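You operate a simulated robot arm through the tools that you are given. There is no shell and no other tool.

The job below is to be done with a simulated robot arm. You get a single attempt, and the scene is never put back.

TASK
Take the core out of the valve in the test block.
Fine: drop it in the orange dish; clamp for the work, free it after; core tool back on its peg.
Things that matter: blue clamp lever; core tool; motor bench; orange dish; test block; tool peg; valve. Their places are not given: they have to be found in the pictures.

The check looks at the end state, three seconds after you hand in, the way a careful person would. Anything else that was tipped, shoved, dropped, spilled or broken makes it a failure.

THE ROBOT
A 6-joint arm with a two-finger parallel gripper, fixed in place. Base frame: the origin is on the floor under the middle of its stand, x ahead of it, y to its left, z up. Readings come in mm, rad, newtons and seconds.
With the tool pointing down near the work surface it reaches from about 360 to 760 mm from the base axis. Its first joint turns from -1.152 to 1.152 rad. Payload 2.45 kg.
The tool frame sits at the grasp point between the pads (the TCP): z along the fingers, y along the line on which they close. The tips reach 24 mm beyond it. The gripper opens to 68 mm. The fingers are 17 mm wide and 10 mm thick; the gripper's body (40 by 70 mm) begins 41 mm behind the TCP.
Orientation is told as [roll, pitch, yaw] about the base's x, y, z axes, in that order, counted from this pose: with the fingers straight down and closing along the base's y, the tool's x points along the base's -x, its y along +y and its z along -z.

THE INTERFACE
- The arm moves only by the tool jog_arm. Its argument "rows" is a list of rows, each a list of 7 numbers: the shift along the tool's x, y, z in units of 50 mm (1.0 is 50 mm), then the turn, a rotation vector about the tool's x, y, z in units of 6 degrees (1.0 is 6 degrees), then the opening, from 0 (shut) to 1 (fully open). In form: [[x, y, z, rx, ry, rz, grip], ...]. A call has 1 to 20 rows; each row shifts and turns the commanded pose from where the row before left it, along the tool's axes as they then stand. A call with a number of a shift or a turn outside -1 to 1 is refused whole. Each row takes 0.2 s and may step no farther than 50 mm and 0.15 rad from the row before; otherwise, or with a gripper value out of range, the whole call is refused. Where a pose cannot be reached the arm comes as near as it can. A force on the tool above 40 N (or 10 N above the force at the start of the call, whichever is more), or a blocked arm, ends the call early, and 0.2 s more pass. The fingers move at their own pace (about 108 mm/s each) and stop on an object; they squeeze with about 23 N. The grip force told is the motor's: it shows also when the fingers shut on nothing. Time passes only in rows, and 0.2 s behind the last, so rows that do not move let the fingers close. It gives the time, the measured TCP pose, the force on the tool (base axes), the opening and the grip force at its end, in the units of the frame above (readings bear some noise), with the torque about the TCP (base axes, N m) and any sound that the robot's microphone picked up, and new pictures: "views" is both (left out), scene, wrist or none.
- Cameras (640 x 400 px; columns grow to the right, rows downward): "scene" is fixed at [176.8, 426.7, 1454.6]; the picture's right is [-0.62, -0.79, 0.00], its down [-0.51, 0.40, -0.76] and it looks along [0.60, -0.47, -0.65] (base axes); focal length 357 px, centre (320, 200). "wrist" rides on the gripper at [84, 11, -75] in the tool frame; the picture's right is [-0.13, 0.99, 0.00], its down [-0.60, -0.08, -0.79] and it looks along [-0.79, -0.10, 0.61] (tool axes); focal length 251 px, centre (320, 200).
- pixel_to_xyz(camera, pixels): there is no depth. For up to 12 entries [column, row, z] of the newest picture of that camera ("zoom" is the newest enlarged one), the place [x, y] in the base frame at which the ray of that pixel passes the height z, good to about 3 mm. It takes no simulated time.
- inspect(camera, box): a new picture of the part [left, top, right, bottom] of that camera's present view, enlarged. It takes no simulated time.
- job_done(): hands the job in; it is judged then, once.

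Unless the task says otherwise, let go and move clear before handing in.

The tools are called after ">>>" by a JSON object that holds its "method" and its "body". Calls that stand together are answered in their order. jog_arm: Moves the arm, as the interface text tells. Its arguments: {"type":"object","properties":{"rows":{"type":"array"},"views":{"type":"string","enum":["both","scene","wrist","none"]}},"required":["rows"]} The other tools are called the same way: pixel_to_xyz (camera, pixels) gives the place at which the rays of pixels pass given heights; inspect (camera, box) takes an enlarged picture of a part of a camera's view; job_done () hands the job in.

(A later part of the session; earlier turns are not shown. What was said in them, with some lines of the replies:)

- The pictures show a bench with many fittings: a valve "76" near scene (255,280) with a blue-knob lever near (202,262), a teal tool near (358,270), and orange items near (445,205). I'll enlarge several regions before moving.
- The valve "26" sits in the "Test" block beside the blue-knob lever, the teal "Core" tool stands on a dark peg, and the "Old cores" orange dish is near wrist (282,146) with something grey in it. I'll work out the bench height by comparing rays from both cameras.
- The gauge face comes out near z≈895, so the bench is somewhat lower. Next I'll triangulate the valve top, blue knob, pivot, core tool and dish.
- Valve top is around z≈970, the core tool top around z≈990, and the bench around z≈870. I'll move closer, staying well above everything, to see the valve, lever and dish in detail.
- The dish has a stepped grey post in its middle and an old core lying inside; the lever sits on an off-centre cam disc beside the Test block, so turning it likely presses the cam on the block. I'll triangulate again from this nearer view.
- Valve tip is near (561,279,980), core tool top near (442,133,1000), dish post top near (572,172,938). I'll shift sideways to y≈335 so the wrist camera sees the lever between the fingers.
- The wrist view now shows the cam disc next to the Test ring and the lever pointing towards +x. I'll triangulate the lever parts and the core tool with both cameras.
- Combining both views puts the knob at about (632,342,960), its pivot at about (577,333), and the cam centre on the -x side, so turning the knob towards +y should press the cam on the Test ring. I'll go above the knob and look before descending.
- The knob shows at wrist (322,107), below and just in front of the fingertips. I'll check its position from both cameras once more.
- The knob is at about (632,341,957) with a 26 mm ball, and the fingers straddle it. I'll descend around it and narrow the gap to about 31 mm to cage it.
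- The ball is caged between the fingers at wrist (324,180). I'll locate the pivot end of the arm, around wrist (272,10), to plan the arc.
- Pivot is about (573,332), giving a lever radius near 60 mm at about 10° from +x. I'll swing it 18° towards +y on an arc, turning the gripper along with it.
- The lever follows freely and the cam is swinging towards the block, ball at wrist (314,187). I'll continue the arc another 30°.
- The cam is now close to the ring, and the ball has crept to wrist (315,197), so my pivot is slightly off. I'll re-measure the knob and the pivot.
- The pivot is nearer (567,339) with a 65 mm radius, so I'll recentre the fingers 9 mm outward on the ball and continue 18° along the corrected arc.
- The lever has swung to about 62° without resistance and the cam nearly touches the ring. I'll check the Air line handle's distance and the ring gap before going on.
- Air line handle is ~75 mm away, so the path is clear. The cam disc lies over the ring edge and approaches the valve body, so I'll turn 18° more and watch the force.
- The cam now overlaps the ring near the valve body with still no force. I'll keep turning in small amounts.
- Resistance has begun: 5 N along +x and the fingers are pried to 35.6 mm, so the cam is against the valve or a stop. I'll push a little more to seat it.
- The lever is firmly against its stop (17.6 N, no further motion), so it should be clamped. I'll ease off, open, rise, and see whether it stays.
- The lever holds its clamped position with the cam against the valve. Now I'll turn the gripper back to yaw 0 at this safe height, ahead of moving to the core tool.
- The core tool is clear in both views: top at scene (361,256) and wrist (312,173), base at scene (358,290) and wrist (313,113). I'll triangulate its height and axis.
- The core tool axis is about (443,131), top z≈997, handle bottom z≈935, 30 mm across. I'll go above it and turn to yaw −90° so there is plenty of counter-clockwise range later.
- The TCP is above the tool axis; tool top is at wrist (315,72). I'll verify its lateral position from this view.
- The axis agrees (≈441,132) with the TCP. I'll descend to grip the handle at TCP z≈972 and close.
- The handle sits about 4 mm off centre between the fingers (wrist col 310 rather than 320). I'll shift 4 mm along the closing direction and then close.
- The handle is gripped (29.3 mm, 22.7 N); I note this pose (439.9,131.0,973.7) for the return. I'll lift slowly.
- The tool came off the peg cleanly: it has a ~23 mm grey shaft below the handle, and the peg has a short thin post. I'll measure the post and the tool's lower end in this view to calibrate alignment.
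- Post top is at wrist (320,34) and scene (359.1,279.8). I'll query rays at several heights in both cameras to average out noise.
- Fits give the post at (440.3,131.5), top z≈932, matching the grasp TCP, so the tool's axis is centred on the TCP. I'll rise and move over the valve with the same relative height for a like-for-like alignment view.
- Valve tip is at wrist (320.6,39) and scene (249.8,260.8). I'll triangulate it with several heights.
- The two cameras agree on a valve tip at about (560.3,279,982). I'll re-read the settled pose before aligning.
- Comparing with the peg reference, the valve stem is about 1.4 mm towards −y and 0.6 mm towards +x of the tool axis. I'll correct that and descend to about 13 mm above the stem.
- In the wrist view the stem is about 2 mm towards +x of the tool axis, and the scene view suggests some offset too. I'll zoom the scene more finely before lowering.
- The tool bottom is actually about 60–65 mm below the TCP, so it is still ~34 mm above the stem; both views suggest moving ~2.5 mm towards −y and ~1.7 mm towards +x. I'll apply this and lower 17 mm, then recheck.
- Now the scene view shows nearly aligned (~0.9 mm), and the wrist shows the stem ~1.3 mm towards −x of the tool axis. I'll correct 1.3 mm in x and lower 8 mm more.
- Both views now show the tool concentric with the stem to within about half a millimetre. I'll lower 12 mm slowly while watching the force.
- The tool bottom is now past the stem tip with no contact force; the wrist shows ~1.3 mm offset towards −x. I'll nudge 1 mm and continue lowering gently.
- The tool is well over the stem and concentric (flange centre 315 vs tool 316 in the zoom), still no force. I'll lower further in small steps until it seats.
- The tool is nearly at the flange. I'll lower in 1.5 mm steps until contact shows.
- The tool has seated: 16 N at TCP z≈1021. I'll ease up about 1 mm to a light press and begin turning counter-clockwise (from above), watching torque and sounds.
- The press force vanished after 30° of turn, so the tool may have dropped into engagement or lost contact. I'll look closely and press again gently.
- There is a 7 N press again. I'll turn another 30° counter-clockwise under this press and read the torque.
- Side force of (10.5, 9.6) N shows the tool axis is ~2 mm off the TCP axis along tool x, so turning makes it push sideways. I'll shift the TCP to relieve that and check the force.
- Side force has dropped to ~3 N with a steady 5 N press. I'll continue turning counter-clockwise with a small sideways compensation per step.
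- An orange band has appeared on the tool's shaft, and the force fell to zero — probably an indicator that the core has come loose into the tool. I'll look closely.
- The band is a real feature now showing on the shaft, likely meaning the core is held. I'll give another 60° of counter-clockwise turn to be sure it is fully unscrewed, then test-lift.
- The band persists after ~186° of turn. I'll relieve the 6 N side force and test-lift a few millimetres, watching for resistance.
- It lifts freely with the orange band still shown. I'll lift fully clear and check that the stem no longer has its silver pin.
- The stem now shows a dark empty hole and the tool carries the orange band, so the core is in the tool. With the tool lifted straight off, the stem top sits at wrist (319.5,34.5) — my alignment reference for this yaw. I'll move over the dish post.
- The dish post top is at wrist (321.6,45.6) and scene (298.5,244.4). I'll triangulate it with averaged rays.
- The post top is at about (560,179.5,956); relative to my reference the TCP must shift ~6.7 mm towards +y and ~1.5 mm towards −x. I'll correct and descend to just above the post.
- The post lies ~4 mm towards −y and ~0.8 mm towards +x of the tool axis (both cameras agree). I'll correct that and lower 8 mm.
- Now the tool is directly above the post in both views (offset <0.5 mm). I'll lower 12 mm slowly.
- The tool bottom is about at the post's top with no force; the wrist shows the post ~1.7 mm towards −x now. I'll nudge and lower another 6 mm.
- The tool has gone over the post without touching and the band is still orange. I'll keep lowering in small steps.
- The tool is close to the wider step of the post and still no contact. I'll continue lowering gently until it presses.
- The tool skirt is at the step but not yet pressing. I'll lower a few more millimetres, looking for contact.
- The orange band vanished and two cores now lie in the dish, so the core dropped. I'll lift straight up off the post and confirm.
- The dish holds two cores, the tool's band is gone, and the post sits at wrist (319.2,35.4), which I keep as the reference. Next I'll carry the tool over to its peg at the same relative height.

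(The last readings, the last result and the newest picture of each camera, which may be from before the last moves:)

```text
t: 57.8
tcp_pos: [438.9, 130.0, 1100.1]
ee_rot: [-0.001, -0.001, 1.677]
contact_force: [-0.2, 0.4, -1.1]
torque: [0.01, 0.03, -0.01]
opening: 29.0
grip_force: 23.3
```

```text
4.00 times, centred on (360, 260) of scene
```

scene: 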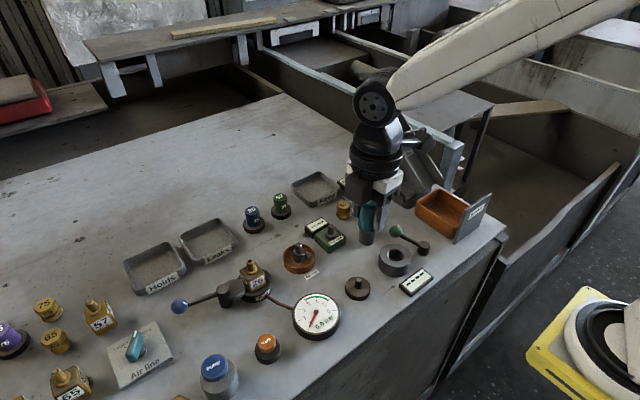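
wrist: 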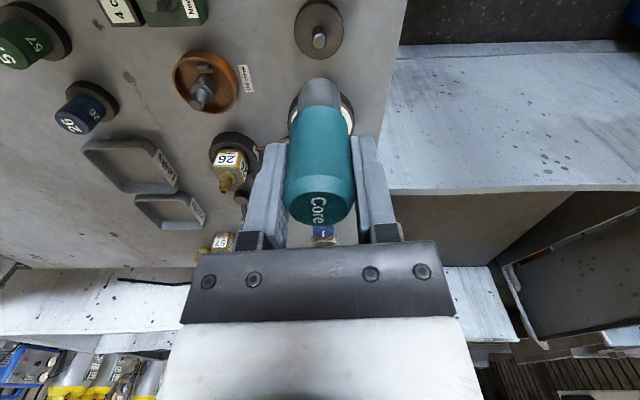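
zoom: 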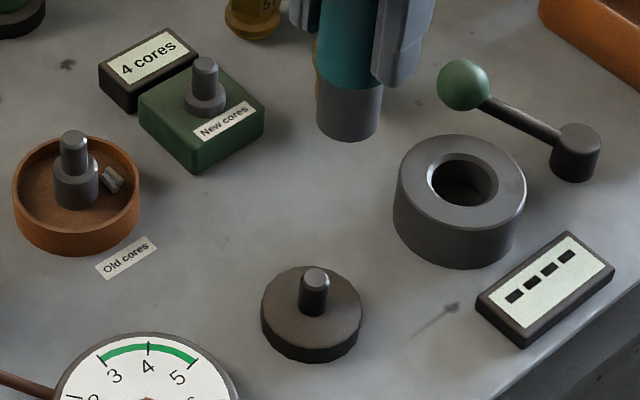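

The peg post is at wrist (319.2,43.2) versus reference row ~35.7, so I need to shift ~6 mm towards +y; the scene view agrees. I'll correct and descend to just above the post.

>>> {"method": "jog_arm", "body": {"rows": [[-0.12, 0, 0, 0, 0, 0, 0], [0, 0, 0.8, 0, 0, 0, 0], [0, 0, 0.75, 0, 0, 0, 0], [0, 0, 0, 0, 0, 0, 0], [0, 0, 0, 0, 0, 0, 0]]}}

>>> {"method": "inspect", "body": {"camera": "wrist", "box": [280, 30, 360, 110]}}

>>> {"method": "inspect", "body": {"camera": "scene", "box": [335, 240, 385, 300]}}

```text
t: 59.0
tcp_pos: [439.0, 138.1, 1022.7]
ee_rot: [-0.001, 0.002, 1.675]
contact_force: [-0.4, 0.3, -1.3]
torque: [0.0, 0.04, -0.01]
opening: 29.0
grip_force: 22.6
```

scene: 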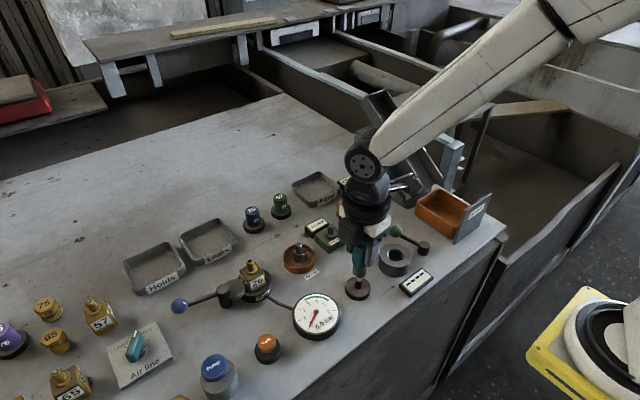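
wrist: 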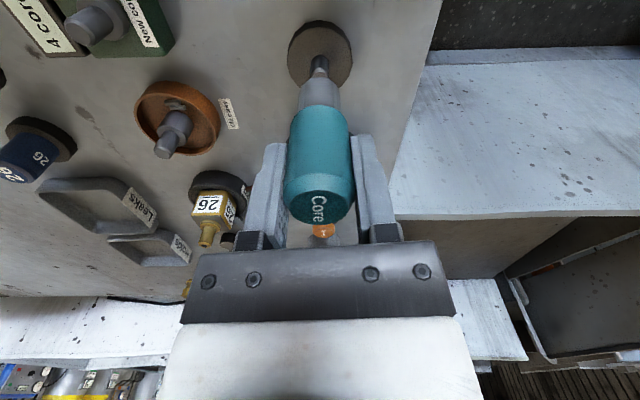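

```text
5.00 times, centred on (320, 70) of wrist
```

zoom: 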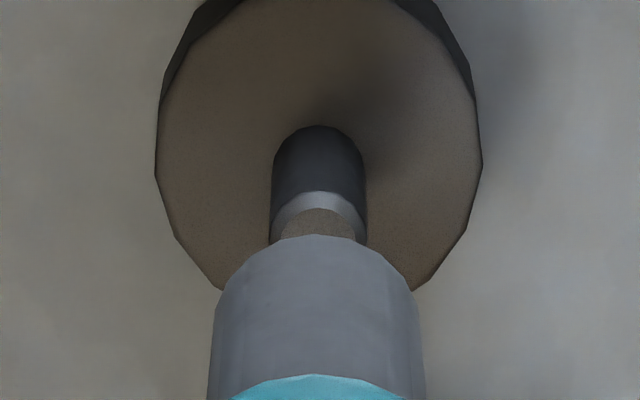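

```text
6.67 times, centred on (360, 270) of scene
```

zoom: 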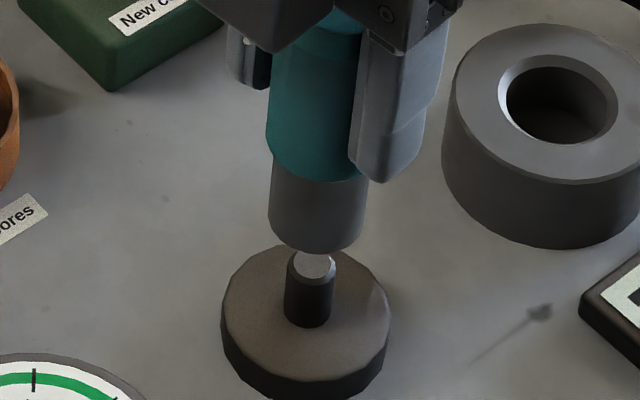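

The tool is directly above the peg post in both views (offset <0.5 mm). I'll lower 18 mm slowly.

>>> {"method": "jog_arm", "body": {"rows": [[0, 0, 0.09, 0, 0, 0, 0], [0, 0, 0.09, 0, 0, 0, 0], [0, 0, 0.09, 0, 0, 0, 0], [0, 0, 0.09, 0, 0, 0, 0], [0, 0, 0, 0, 0, 0, 0]], "views": "wrist"}}

>>> {"method": "inspect", "body": {"camera": "wrist", "box": [280, 30, 360, 110]}}

>>> {"method": "inspect", "body": {"camera": "scene", "box": [335, 240, 385, 300]}}

```text
t: 60.2
tcp_pos: [439.0, 137.2, 1003.9]
ee_rot: [0.0, 0.001, 1.676]
contact_force: [0.2, 0.1, -0.6]
torque: [0.0, 0.03, 0.02]
opening: 29.3
grip_force: 22.6
```

wrist: 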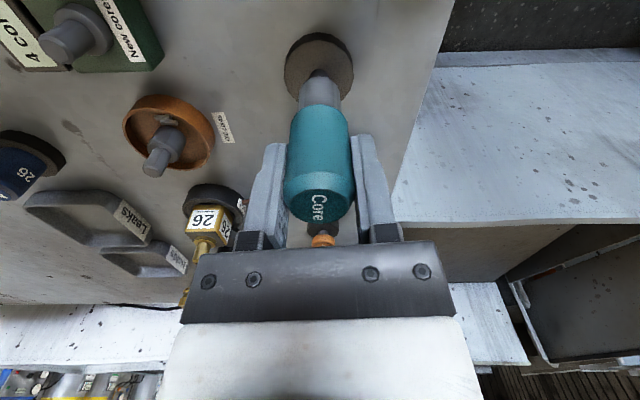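

```text
5.00 times, centred on (320, 70) of wrist
```

zoom: 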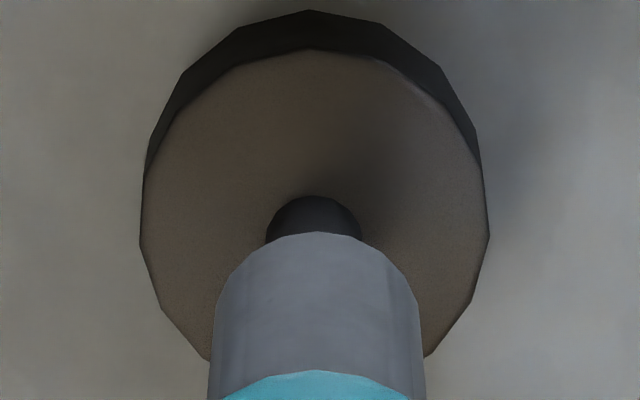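

```text
6.67 times, centred on (360, 270) of scene
```

zoom: 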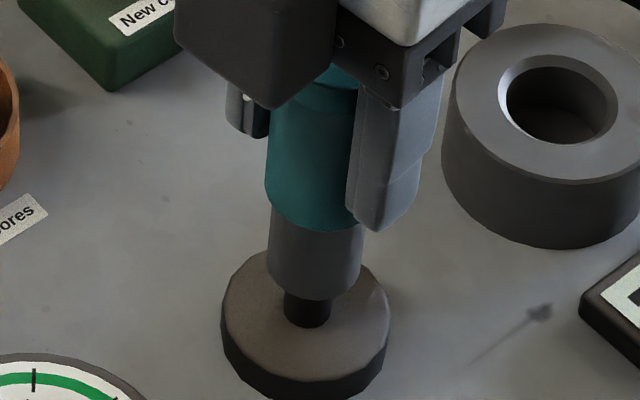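

Alignment is still within ~1 mm; I'll nudge 0.9 mm towards +y and continue lowering slowly.

>>> {"method": "jog_arm", "body": {"rows": [[-0.018, -0.008, 0, 0, 0, 0, 0], [0, 0, 0.06, 0, 0, 0, 0], [0, 0, 0.06, 0, 0, 0, 0], [0, 0, 0.06, 0, 0, 0, 0], [0, 0, 0, 0, 0, 0, 0]], "views": "wrist"}}

>>> {"method": "inspect", "body": {"camera": "wrist", "box": [280, 30, 360, 110]}}

>>> {"method": "inspect", "body": {"camera": "scene", "box": [335, 240, 385, 300]}}

```text
t: 61.4
tcp_pos: [440.5, 138.1, 995.1]
ee_rot: [0.0, 0.0, 1.675]
contact_force: [-0.5, -0.1, 0.0]
torque: [-0.01, -0.02, 0.01]
opening: 28.8
grip_force: 22.7
```

wrist: 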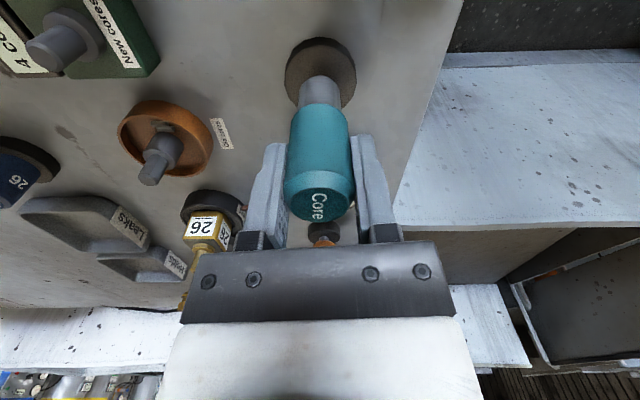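

```text
5.00 times, centred on (320, 70) of wrist
```

zoom: 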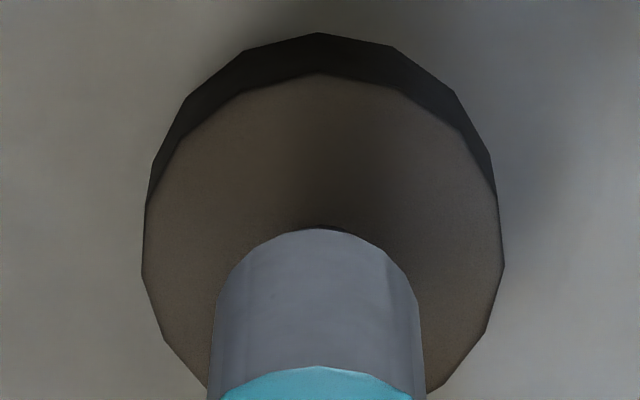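

```text
6.67 times, centred on (360, 270) of scene
```

zoom: 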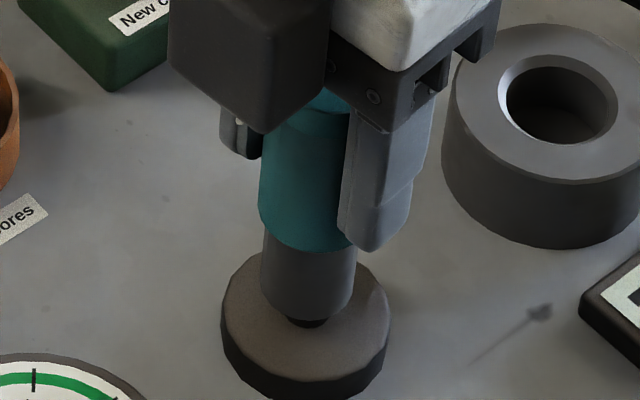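

The tool is now sleeved over the post without contact. I'll continue down towards the grasp height (~974), watching force.

>>> {"method": "jog_arm", "body": {"rows": [[0, 0.012, 0, 0, 0, 0, 0], [0, 0, 0.06, 0, 0, 0, 0], [0, 0, 0.06, 0, 0, 0, 0], [0, 0, 0.06, 0, 0, 0, 0], [0, 0, 0.06, 0, 0, 0, 0], [0, 0, 0, 0, 0, 0, 0]], "views": "wrist"}}

>>> {"method": "inspect", "body": {"camera": "wrist", "box": [280, 30, 360, 110]}}

>>> {"method": "inspect", "body": {"camera": "scene", "box": [335, 240, 385, 300]}}

```text
t: 62.8
tcp_pos: [438.8, 139.2, 985.6]
ee_rot: [-0.002, 0.001, 1.675]
contact_force: [-2.0, 0.9, 14.2]
torque: [-0.23, 0.07, 0.05]
opening: 28.9
grip_force: 23.1
```

wrist: 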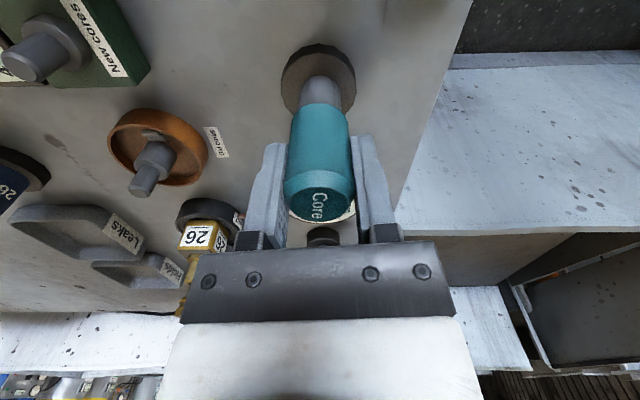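

```text
5.00 times, centred on (320, 70) of wrist
```

zoom: 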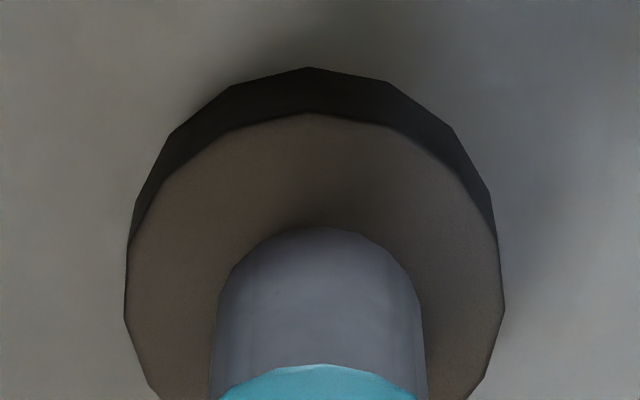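

```text
6.67 times, centred on (360, 270) of scene
```

zoom: 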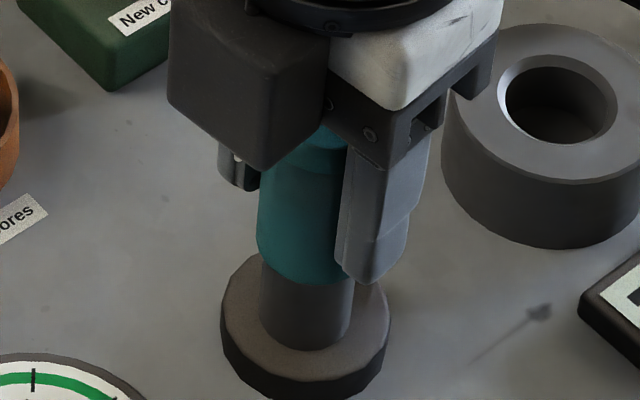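

Contact of 14 N with the tool bottom on the peg's disc; the tool's edges sit at the same scene rows (282.5/292) as at the start, so it is seated. I'll ease the press, open the fingers, and check it stands.

>>> {"method": "jog_arm", "body": {"rows": [[0, 0, -0.03, 0, 0, 0, 0], [0, 0, 0, 0, 0, 0, 0], [0, 0, 0, 0, 0, 0, 0.5], [0, 0, 0, 0, 0, 0, 0.6], [0, 0, 0, 0, 0, 0, 0.8], [0, 0, 0, 0, 0, 0, 1], [0, 0, 0, 0, 0, 0, 1]]}}

>>> {"method": "inspect", "body": {"camera": "scene", "box": [335, 240, 385, 300]}}

>>> {"method": "inspect", "body": {"camera": "wrist", "box": [240, 30, 400, 250]}}

```text
t: 64.4
tcp_pos: [439.3, 139.4, 985.8]
ee_rot: [-0.001, 0.0, 1.674]
contact_force: [0.0, -0.1, -0.3]
torque: [0.01, 0.01, 0.0]
opening: 68.3
grip_force: 0.1
```

scene: 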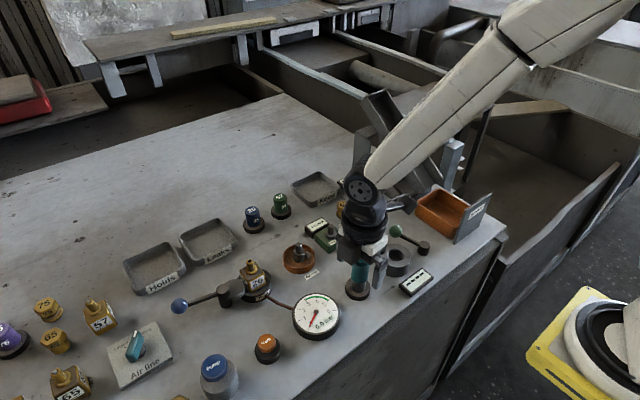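
wrist: 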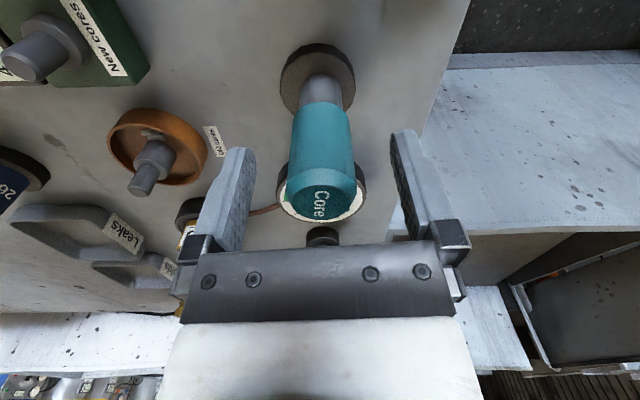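

```text
6.67 times, centred on (360, 270) of scene
```

zoom: 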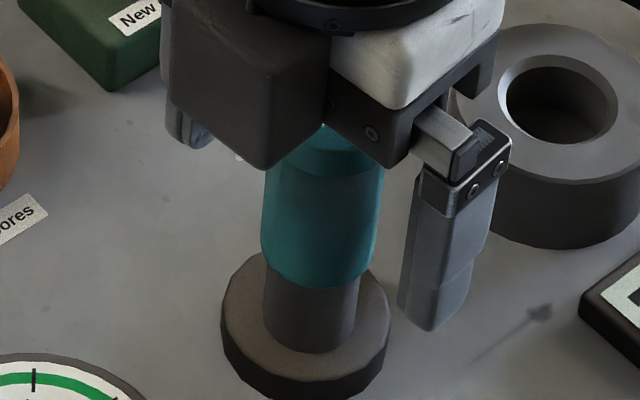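

```text
1.82 times, centred on (320, 140) of wrist
```

zoom: 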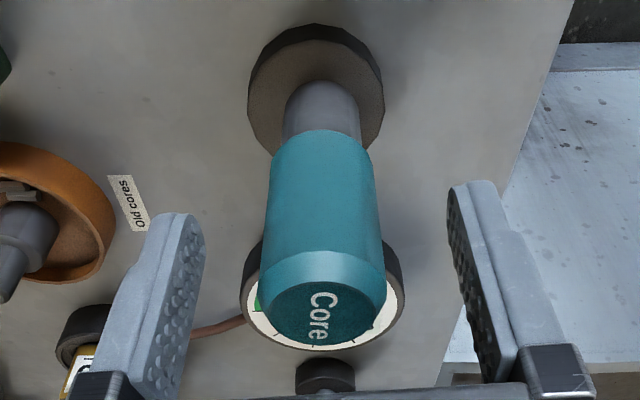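

The tool stands on the peg, released. I'll raise straight up clear of it and inspect.

>>> {"method": "jog_arm", "body": {"rows": [[0, 0, -0.5, 0, 0, 0, 1], [0, 0, -0.8, 0, 0, 0, 1], [0, 0, -0.9, 0, 0, 0, 1], [0, 0, 0, 0, 0, 0, 1]]}}

>>> {"method": "inspect", "body": {"camera": "scene", "box": [310, 220, 420, 310]}}

```text
t: 65.4
tcp_pos: [438.4, 138.9, 1095.4]
ee_rot: [0.001, 0.001, 1.675]
contact_force: [0.3, 0.9, 0.6]
torque: [0.04, -0.02, -0.01]
opening: 68.1
grip_force: 0.1
```

scene: 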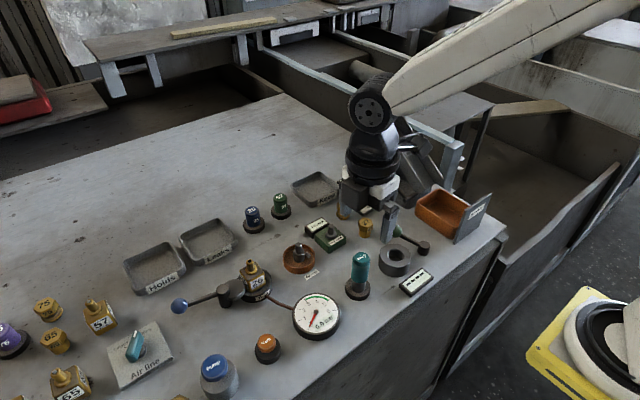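
wrist: 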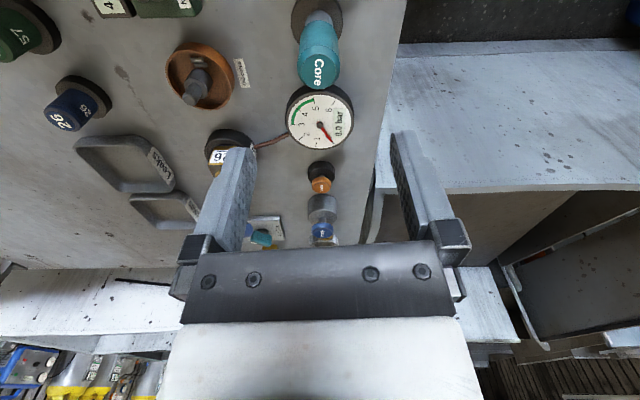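

```text
4.44 times, centred on (365, 265) of scene
```

zoom: 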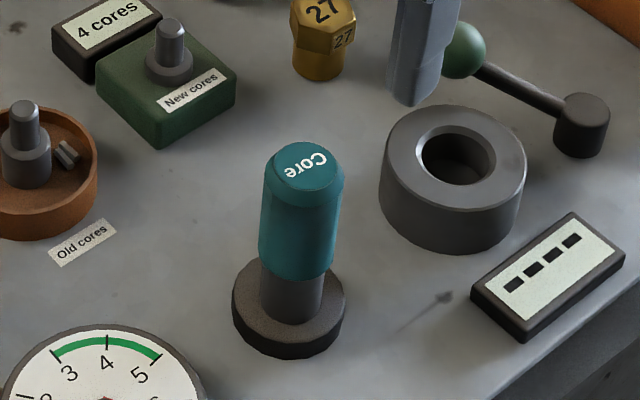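

The core tool stands on its peg much as at the start. I'll zoom in further to check it's seated upright.

>>> {"method": "inspect", "body": {"camera": "scene", "box": [335, 245, 385, 305]}}

>>> {"method": "inspect", "body": {"camera": "wrist", "box": [260, 0, 380, 100]}}

```text
6.67 times, centred on (360, 275) of scene
```

zoom: 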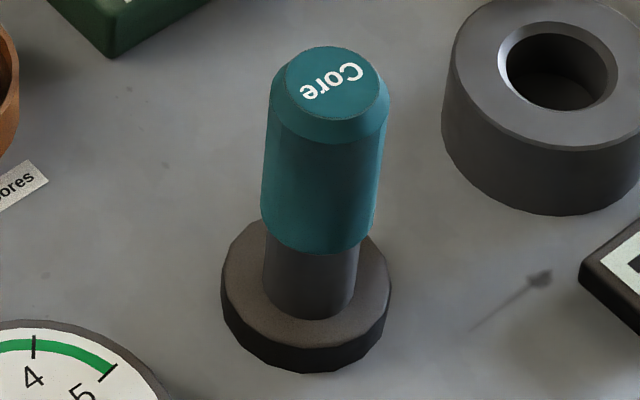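

```text
4.00 times, centred on (320, 50) of wrist
```

zoom: 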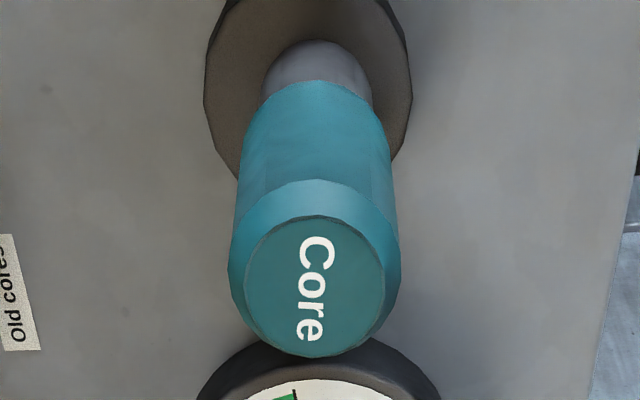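

The tool is upright and fully seated. Now for freeing the clamp: I'll locate the blue knob, currently near scene (179.5,306).

>>> {"method": "inspect", "body": {"camera": "scene", "box": [150, 260, 290, 330]}}

>>> {"method": "pixel_to_xyz", "body": {"camera": "scene", "pixels": [[179.4, 306, 950], [179.4, 306, 953], [179.4, 306, 956], [179.4, 306, 959], [179.4, 306, 962]]}}

```text
4.57 times, centred on (220, 295) of scene
```

zoom: 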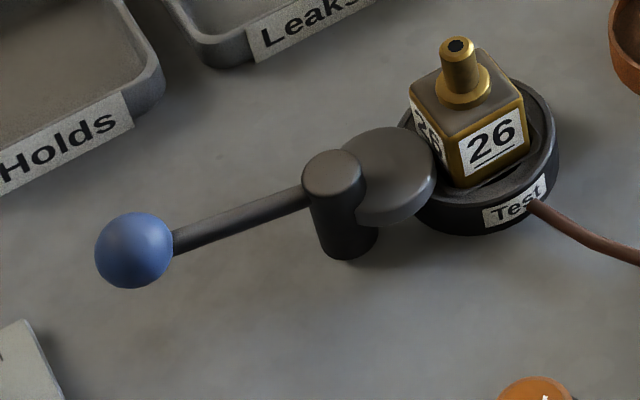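

```text
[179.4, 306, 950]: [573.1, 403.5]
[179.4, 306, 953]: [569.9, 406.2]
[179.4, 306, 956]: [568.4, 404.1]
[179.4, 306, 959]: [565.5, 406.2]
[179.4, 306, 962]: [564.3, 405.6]
```

The knob is at about (567,405.5,957) and my current yaw matches the one used when I let it go. I'll move above it at a safe height.

>>> {"method": "jog_arm", "body": {"rows": [[-0.719, -0.446, 0, 0, 0, 0, 1], [-0.719, -0.446, 0, 0, 0, 0, 1], [-0.719, -0.446, 0, 0, 0, 0, 1], [-0.719, -0.446, 0, 0, 0, 0, 1], [-0.719, -0.446, 0, 0, 0, 0, 1], [-0.719, -0.446, 0, 0, 0, 0, 1], [-0.719, -0.446, 0, 0, 0, 0, 1], [0, 0, 0.8, 0, 0, 0, 1], [0, 0, 0.8, 0, 0, 0, 1], [0, 0, 0, 0, 0, 0, 1]]}}

>>> {"method": "inspect", "body": {"camera": "wrist", "box": [220, 40, 420, 240]}}

```text
t: 67.6
tcp_pos: [566.8, 406.5, 1014.4]
ee_rot: [0.001, 0.0, 1.676]
contact_force: [0.0, 0.0, -0.3]
torque: [0.01, 0.04, 0.01]
opening: 68.0
grip_force: 0.1
```

scene: 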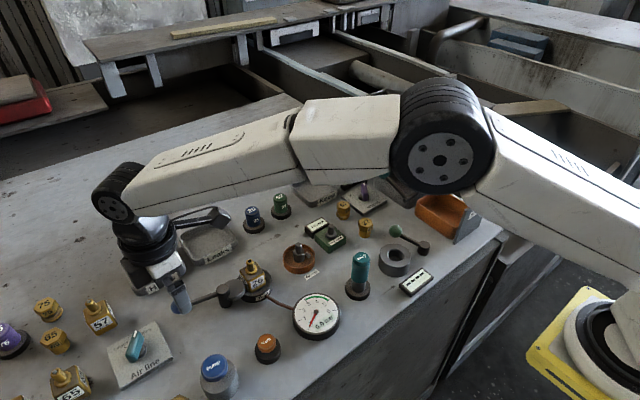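
wrist: 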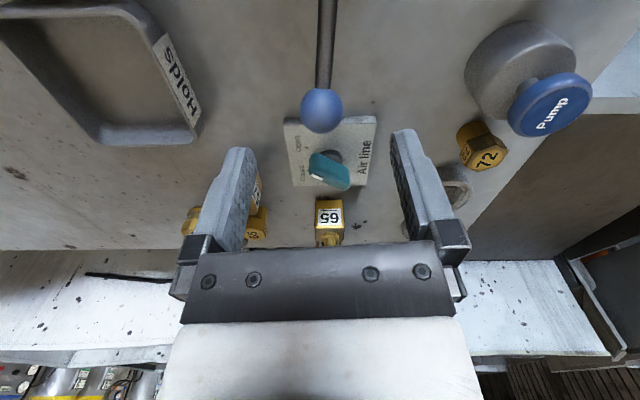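

```text
2.00 times, centred on (320, 140) of wrist
```

zoom: 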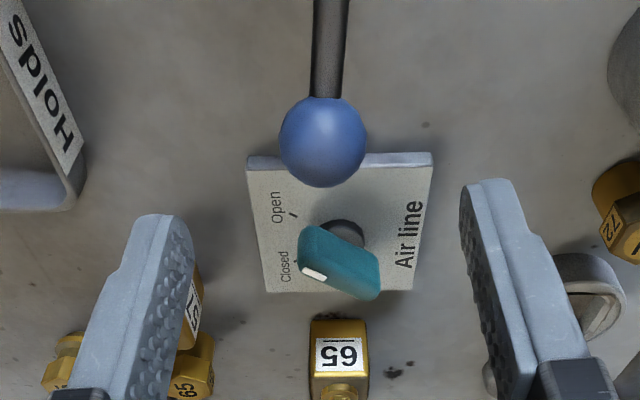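

The knob is centred below the fingers (321,110). I'll descend around it, cage it, and start swinging it back clockwise.

>>> {"method": "jog_arm", "body": {"rows": [[0, 0, 0.57, 0, 0, 0, 1], [0, 0, 0.57, 0, 0, 0, 1], [0, 0, 0, 0, 0, 0, 0.46], [0, 0, 0, 0, 0, 0, 0.46], [0, 0, 0, 0, 0, 0, 0.46]]}}

```text
t: 68.8
tcp_pos: [567.7, 406.6, 958.7]
ee_rot: [0.001, 0.002, 1.677]
contact_force: [0.1, 0.6, 0.3]
torque: [-0.01, 0.0, -0.03]
opening: 30.9
grip_force: 0.0
```

scene: 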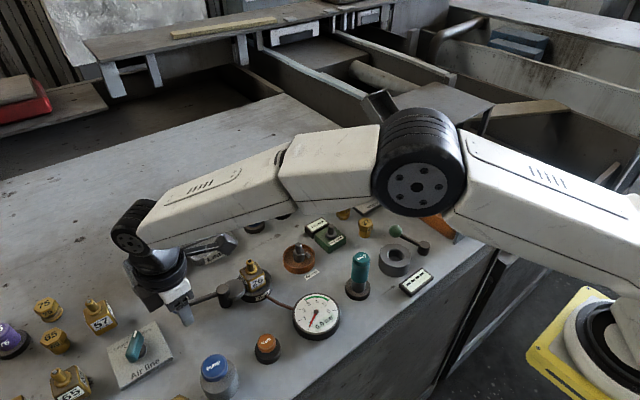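
wrist: 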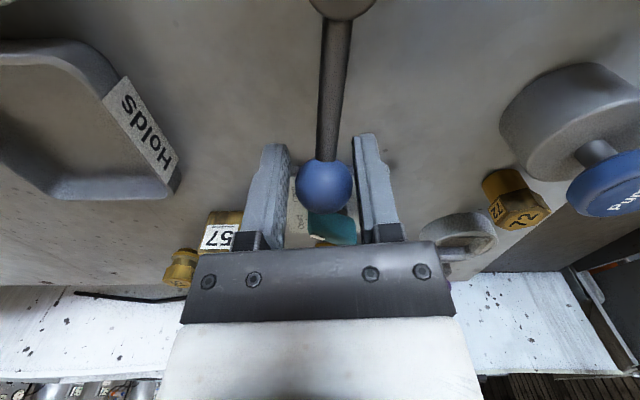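

The ball is caged at wrist (325,186) with no force. I'll swing it clockwise about the pivot, 30° first.

>>> {"method": "jog_arm", "body": {"rows": [[0.021, -0.136, 0, 0, 0, 1, 0.46], [0.021, -0.136, 0, 0, 0, 1, 0.46], [0.021, -0.136, 0, 0, 0, 1, 0.46], [0.021, -0.136, 0, 0, 0, 1, 0.46], [0.021, -0.136, 0, 0, 0, 1, 0.46]]}}

>>> {"method": "inspect", "body": {"camera": "scene", "box": [170, 230, 290, 320]}}

```text
t: 70.0
tcp_pos: [601.8, 396.4, 958.2]
ee_rot: [0.001, 0.0, 1.15]
contact_force: [0.0, -0.7, 0.2]
torque: [0.02, 0.0, 0.0]
opening: 31.4
grip_force: 0.2
```

scene: 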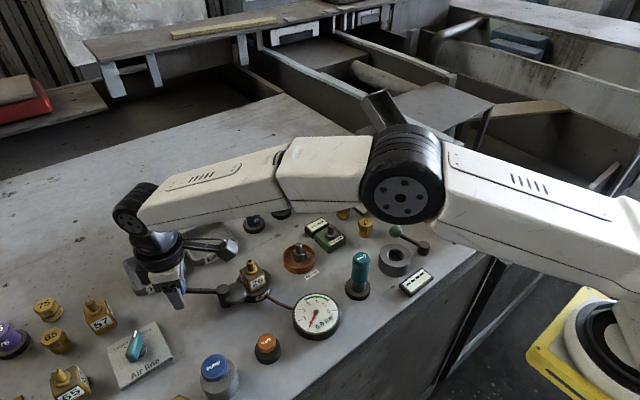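
wrist: 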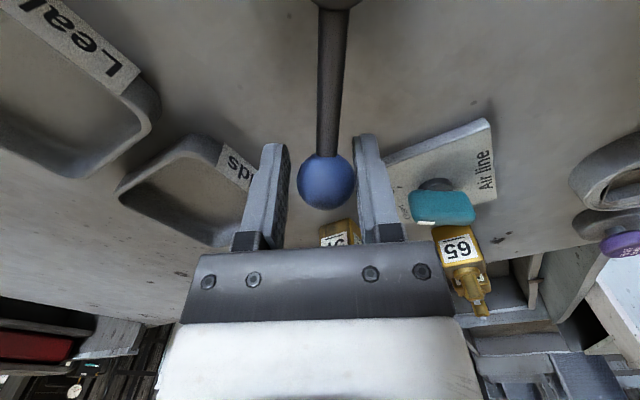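

```text
4.44 times, centred on (230, 275) of scene
```

zoom: 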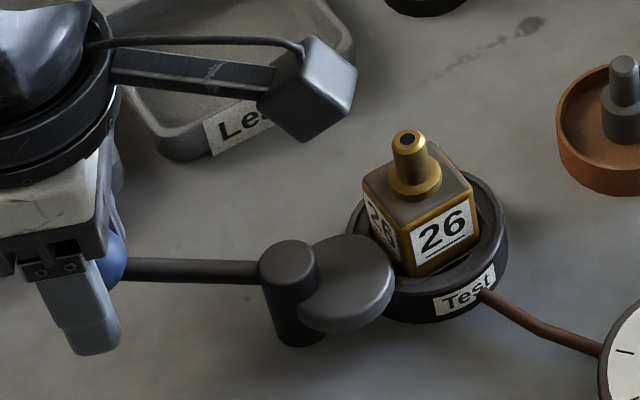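

The lever follows clockwise and the valve stays put. I'll continue another 30°.

>>> {"method": "jog_arm", "body": {"rows": [[0.021, -0.136, 0, 0, 0, 1, 0.46], [0.021, -0.136, 0, 0, 0, 1, 0.46], [0.021, -0.136, 0, 0, 0, 1, 0.46], [0.021, -0.136, 0, 0, 0, 1, 0.46], [0.021, -0.136, 0, 0, 0, 1, 0.46]]}}

>>> {"method": "inspect", "body": {"camera": "scene", "box": [170, 230, 290, 320]}}

```text
t: 71.2
tcp_pos: [625.4, 371.9, 959.5]
ee_rot: [0.002, -0.001, 0.626]
contact_force: [-0.5, 0.3, 1.0]
torque: [-0.03, 0.01, 0.01]
opening: 31.7
grip_force: 0.1
```

scene: 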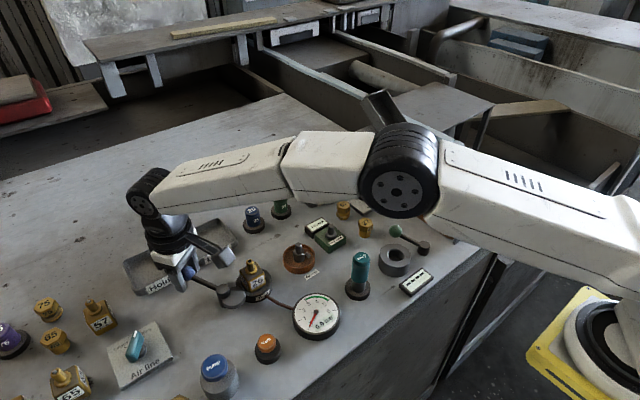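
wrist: 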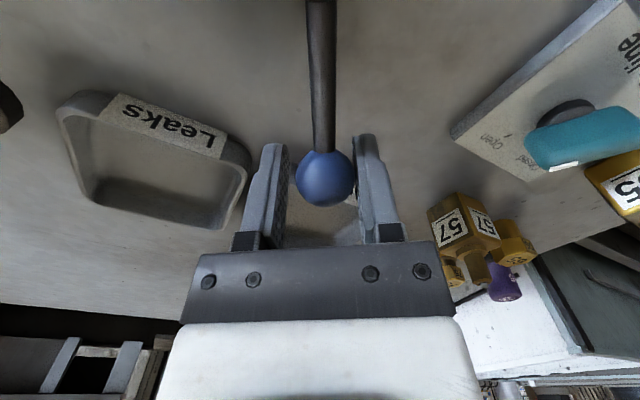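

```text
4.44 times, centred on (230, 275) of scene
```

zoom: 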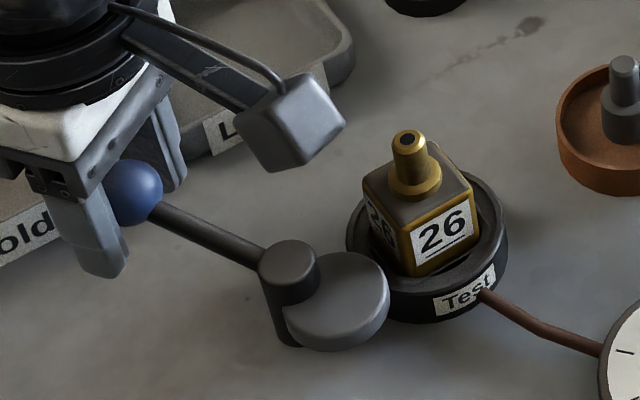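

The cam has swung away from the valve. I'll turn the remaining ~26° to the original free position, in two parts.

>>> {"method": "jog_arm", "body": {"rows": [[0.021, -0.136, 0, 0, 0, 1, 0.46], [0.021, -0.136, 0, 0, 0, 1, 0.46], [0.021, -0.136, 0, 0, 0, 1, 0.46], [0.021, -0.136, 0, 0, 0, 1, 0.46]]}}

>>> {"method": "inspect", "body": {"camera": "scene", "box": [170, 230, 290, 320]}}

```text
t: 72.2
tcp_pos: [634.6, 345.2, 958.6]
ee_rot: [0.0, 0.002, 0.206]
contact_force: [-0.8, 0.2, 0.3]
torque: [-0.01, 0.0, 0.0]
opening: 31.4
grip_force: 0.1
```

scene: 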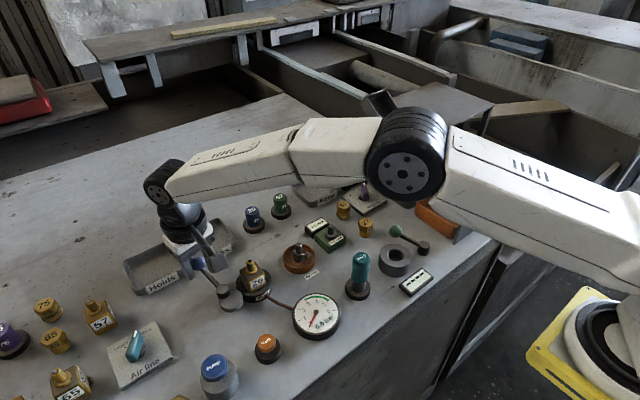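
wrist: 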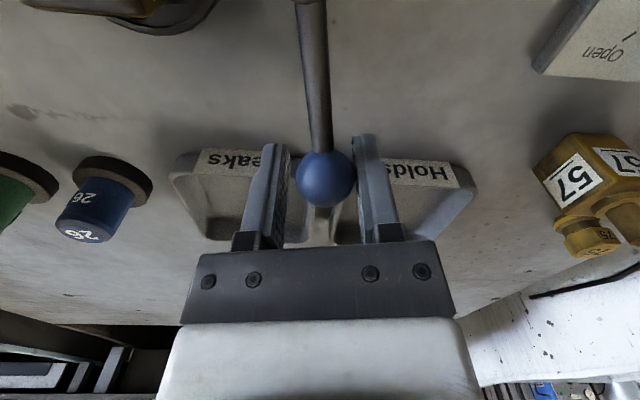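

```text
4.44 times, centred on (230, 275) of scene
```

zoom: 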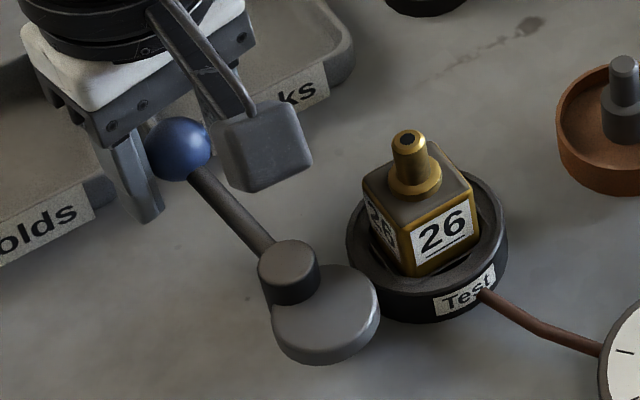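

The knob is within about 4–5° of its starting place (scene zoom (180,149) vs (188,142) originally). I'll turn the last few degrees.

>>> {"method": "jog_arm", "body": {"rows": [[0.016, -0.1, 0, 0, 0, 0.75, 0.46], [0, 0, 0, 0, 0, 0, 0.46]], "views": "wrist"}}

>>> {"method": "inspect", "body": {"camera": "scene", "box": [170, 230, 290, 320]}}

```text
t: 72.8
tcp_pos: [633.6, 339.8, 960.1]
ee_rot: [0.0, 0.0, 0.13]
contact_force: [-0.5, -0.5, 0.0]
torque: [-0.01, 0.0, -0.01]
opening: 31.7
grip_force: 0.2
```

wrist: 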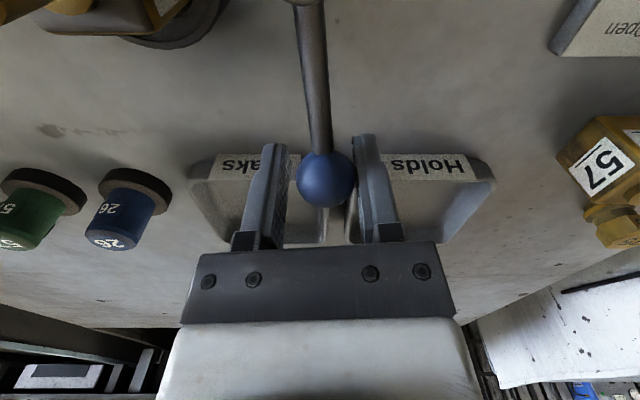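

```text
4.44 times, centred on (230, 275) of scene
```

zoom: 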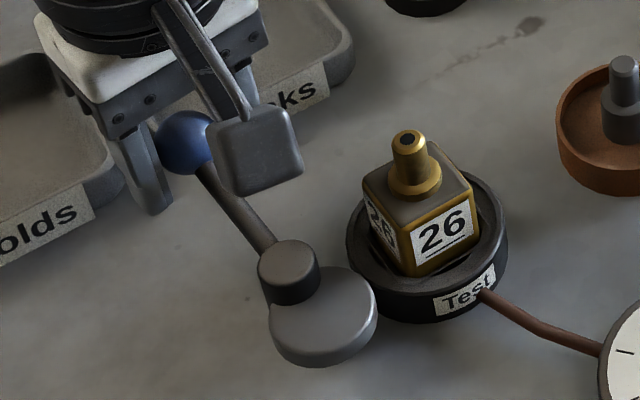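

The knob is at (187,142) in the zoom, matching its starting place (188,142). I'll give one small further nudge to be sure it is fully back, then open and rise.

>>> {"method": "jog_arm", "body": {"rows": [[0.005, -0.035, 0, 0, 0, 0.2, 0.46], [0, 0, 0, 0, 0, 0, 0.46]], "views": "none"}}

>>> {"method": "jog_arm", "body": {"rows": [[0, 0.03, 0, 0, 0, 0, 0.6], [0, 0, 0, 0, 0, 0, 1], [0, 0, 0, 0, 0, 0, 1], [0, 0, -0.6, 0, 0, 0, 1], [0, 0, -0.9, 0, 0, 0, 1], [0, 0, -0.9, 0, 0, 0, 1], [0, 0, 0, 0, 0, 0, 1]]}}

>>> {"method": "inspect", "body": {"camera": "scene", "box": [170, 230, 290, 320]}}

```text
t: 73.4
tcp_pos: [632.6, 339.4, 958.9]
ee_rot: [0.0, -0.001, 0.108]
contact_force: [-1.2, 1.7, -0.3]
torque: [0.01, 0.03, 0.02]
opening: 32.5
grip_force: 1.0
```

```text
t: 75.0
tcp_pos: [633.1, 340.4, 1078.4]
ee_rot: [0.002, 0.0, 0.111]
contact_force: [-0.8, 0.6, 0.3]
torque: [-0.01, 0.01, 0.03]
opening: 67.9
grip_force: 0.1
```

scene: 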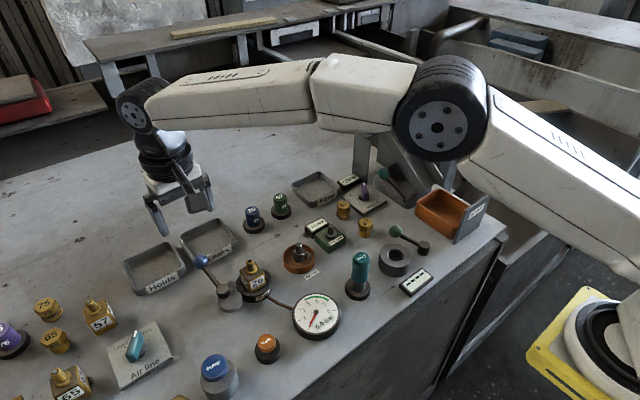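
wrist: 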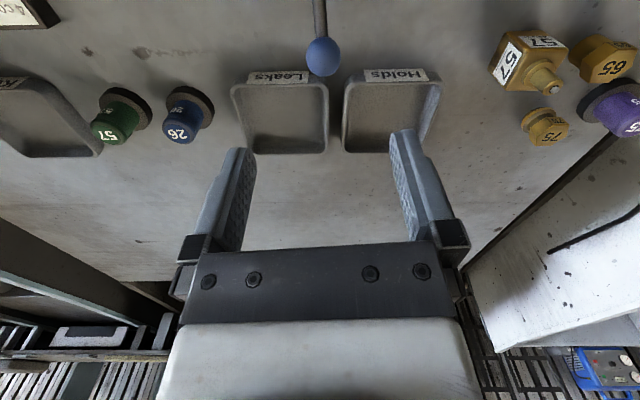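

```text
4.44 times, centred on (230, 275) of scene
```

zoom: 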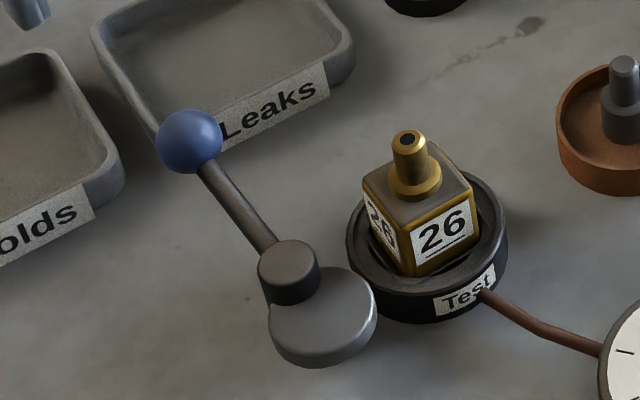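

The lever is back at its original free spot, having just met its stop, and the valve is still upright in the block. I'll move the arm up and back, then do a final check of everything.

>>> {"method": "jog_arm", "body": {"rows": [[0.5, -0.1, -0.7, 0, 0, 0, 1], [0.7, -0.1, -0.6, 0, 0, 0, 1], [0.8, -0.1, -0.4, 0, 0, 0, 1], [0.8, -0.1, -0.4, 0, 0, 0, 1], [0.8, -0.1, -0.4, 0, 0, 0, 1], [0.8, -0.1, -0.2, 0, 0, 0, 1], [0, 0, 0, 0, 0, 0, 1]]}}

>>> {"method": "inspect", "body": {"camera": "scene", "box": [170, 180, 350, 340]}}

>>> {"method": "inspect", "body": {"camera": "scene", "box": [0, 240, 260, 400]}}

>>> {"method": "inspect", "body": {"camera": "wrist", "box": [80, 20, 330, 220]}}

```text
t: 76.6
tcp_pos: [417.9, 286.7, 1213.6]
ee_rot: [0.0, -0.001, 0.11]
contact_force: [0.2, 0.4, 1.0]
torque: [0.0, -0.02, -0.04]
opening: 67.9
grip_force: 0.0
```

scene: 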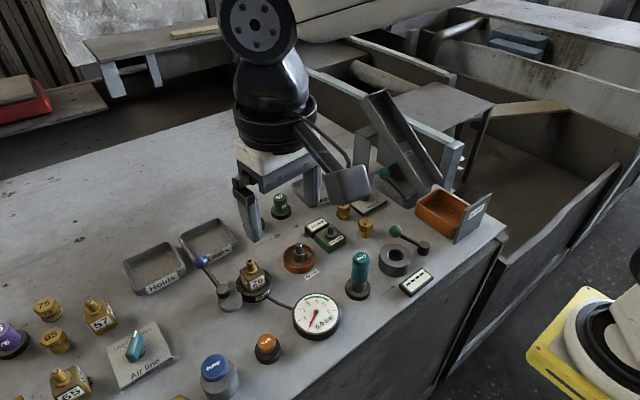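
wrist: 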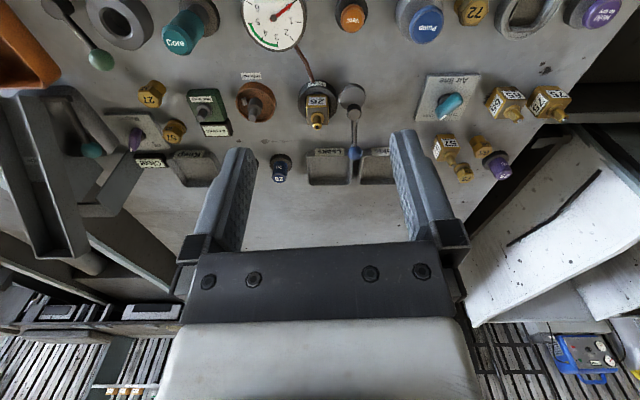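

```text
2.50 times, centred on (260, 260) of scene
```

zoom: 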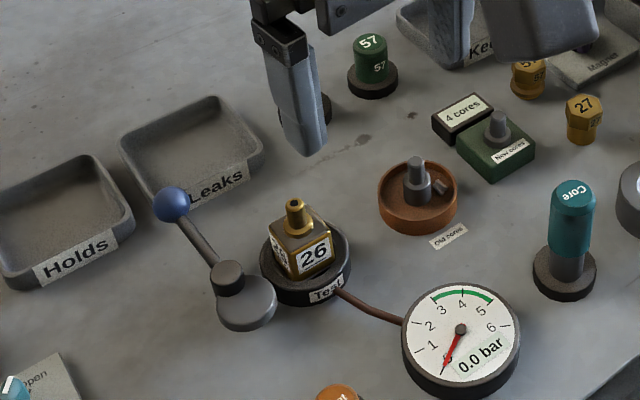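

```text
2.46 times, centred on (130, 320) of scene
```

zoom: 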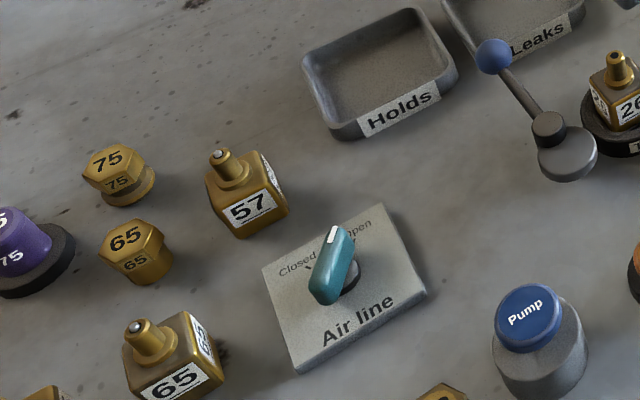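

```text
2.00 times, centred on (205, 120) of wrist
```

zoom: 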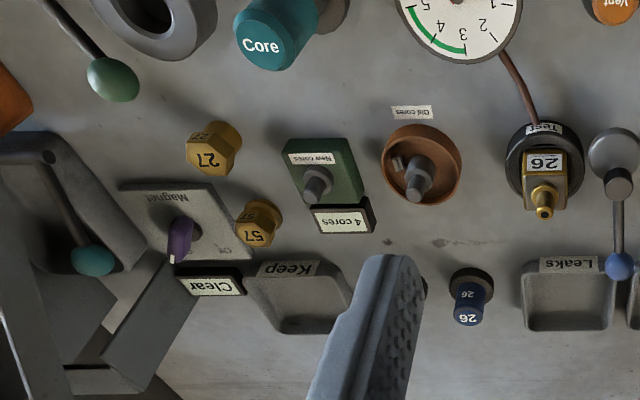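

The final pictures show the valve's stem empty, two cores in the orange dish, the core tool upright on its peg, and the lever back at its free position. Nothing else has moved, so I'm handing in.

>>> {"method": "job_done", "body": {}}

```text
The job is handed in.
```

The core is out of valve 26 and lying in the orange "Old cores" dish. I have handed the job in and don't have a result back.

- **Clamp:** I swung the blue lever over against its stop before the work. Afterwards I returned it to its starting position, so the valve is free again.
- **Core:** The tool unscrewed it with about half a turn. The valve stem now shows an empty hole, and the dish holds this core next to the old one that was already there.
- **Core tool:** It is back on its peg, upright and fully seated. The lettering on its handle now faces the opposite way from the start.
- **Everything else:** In the final pictures nothing else on the bench was tipped, moved or dropped. The arm is up and clear with the gripper open.
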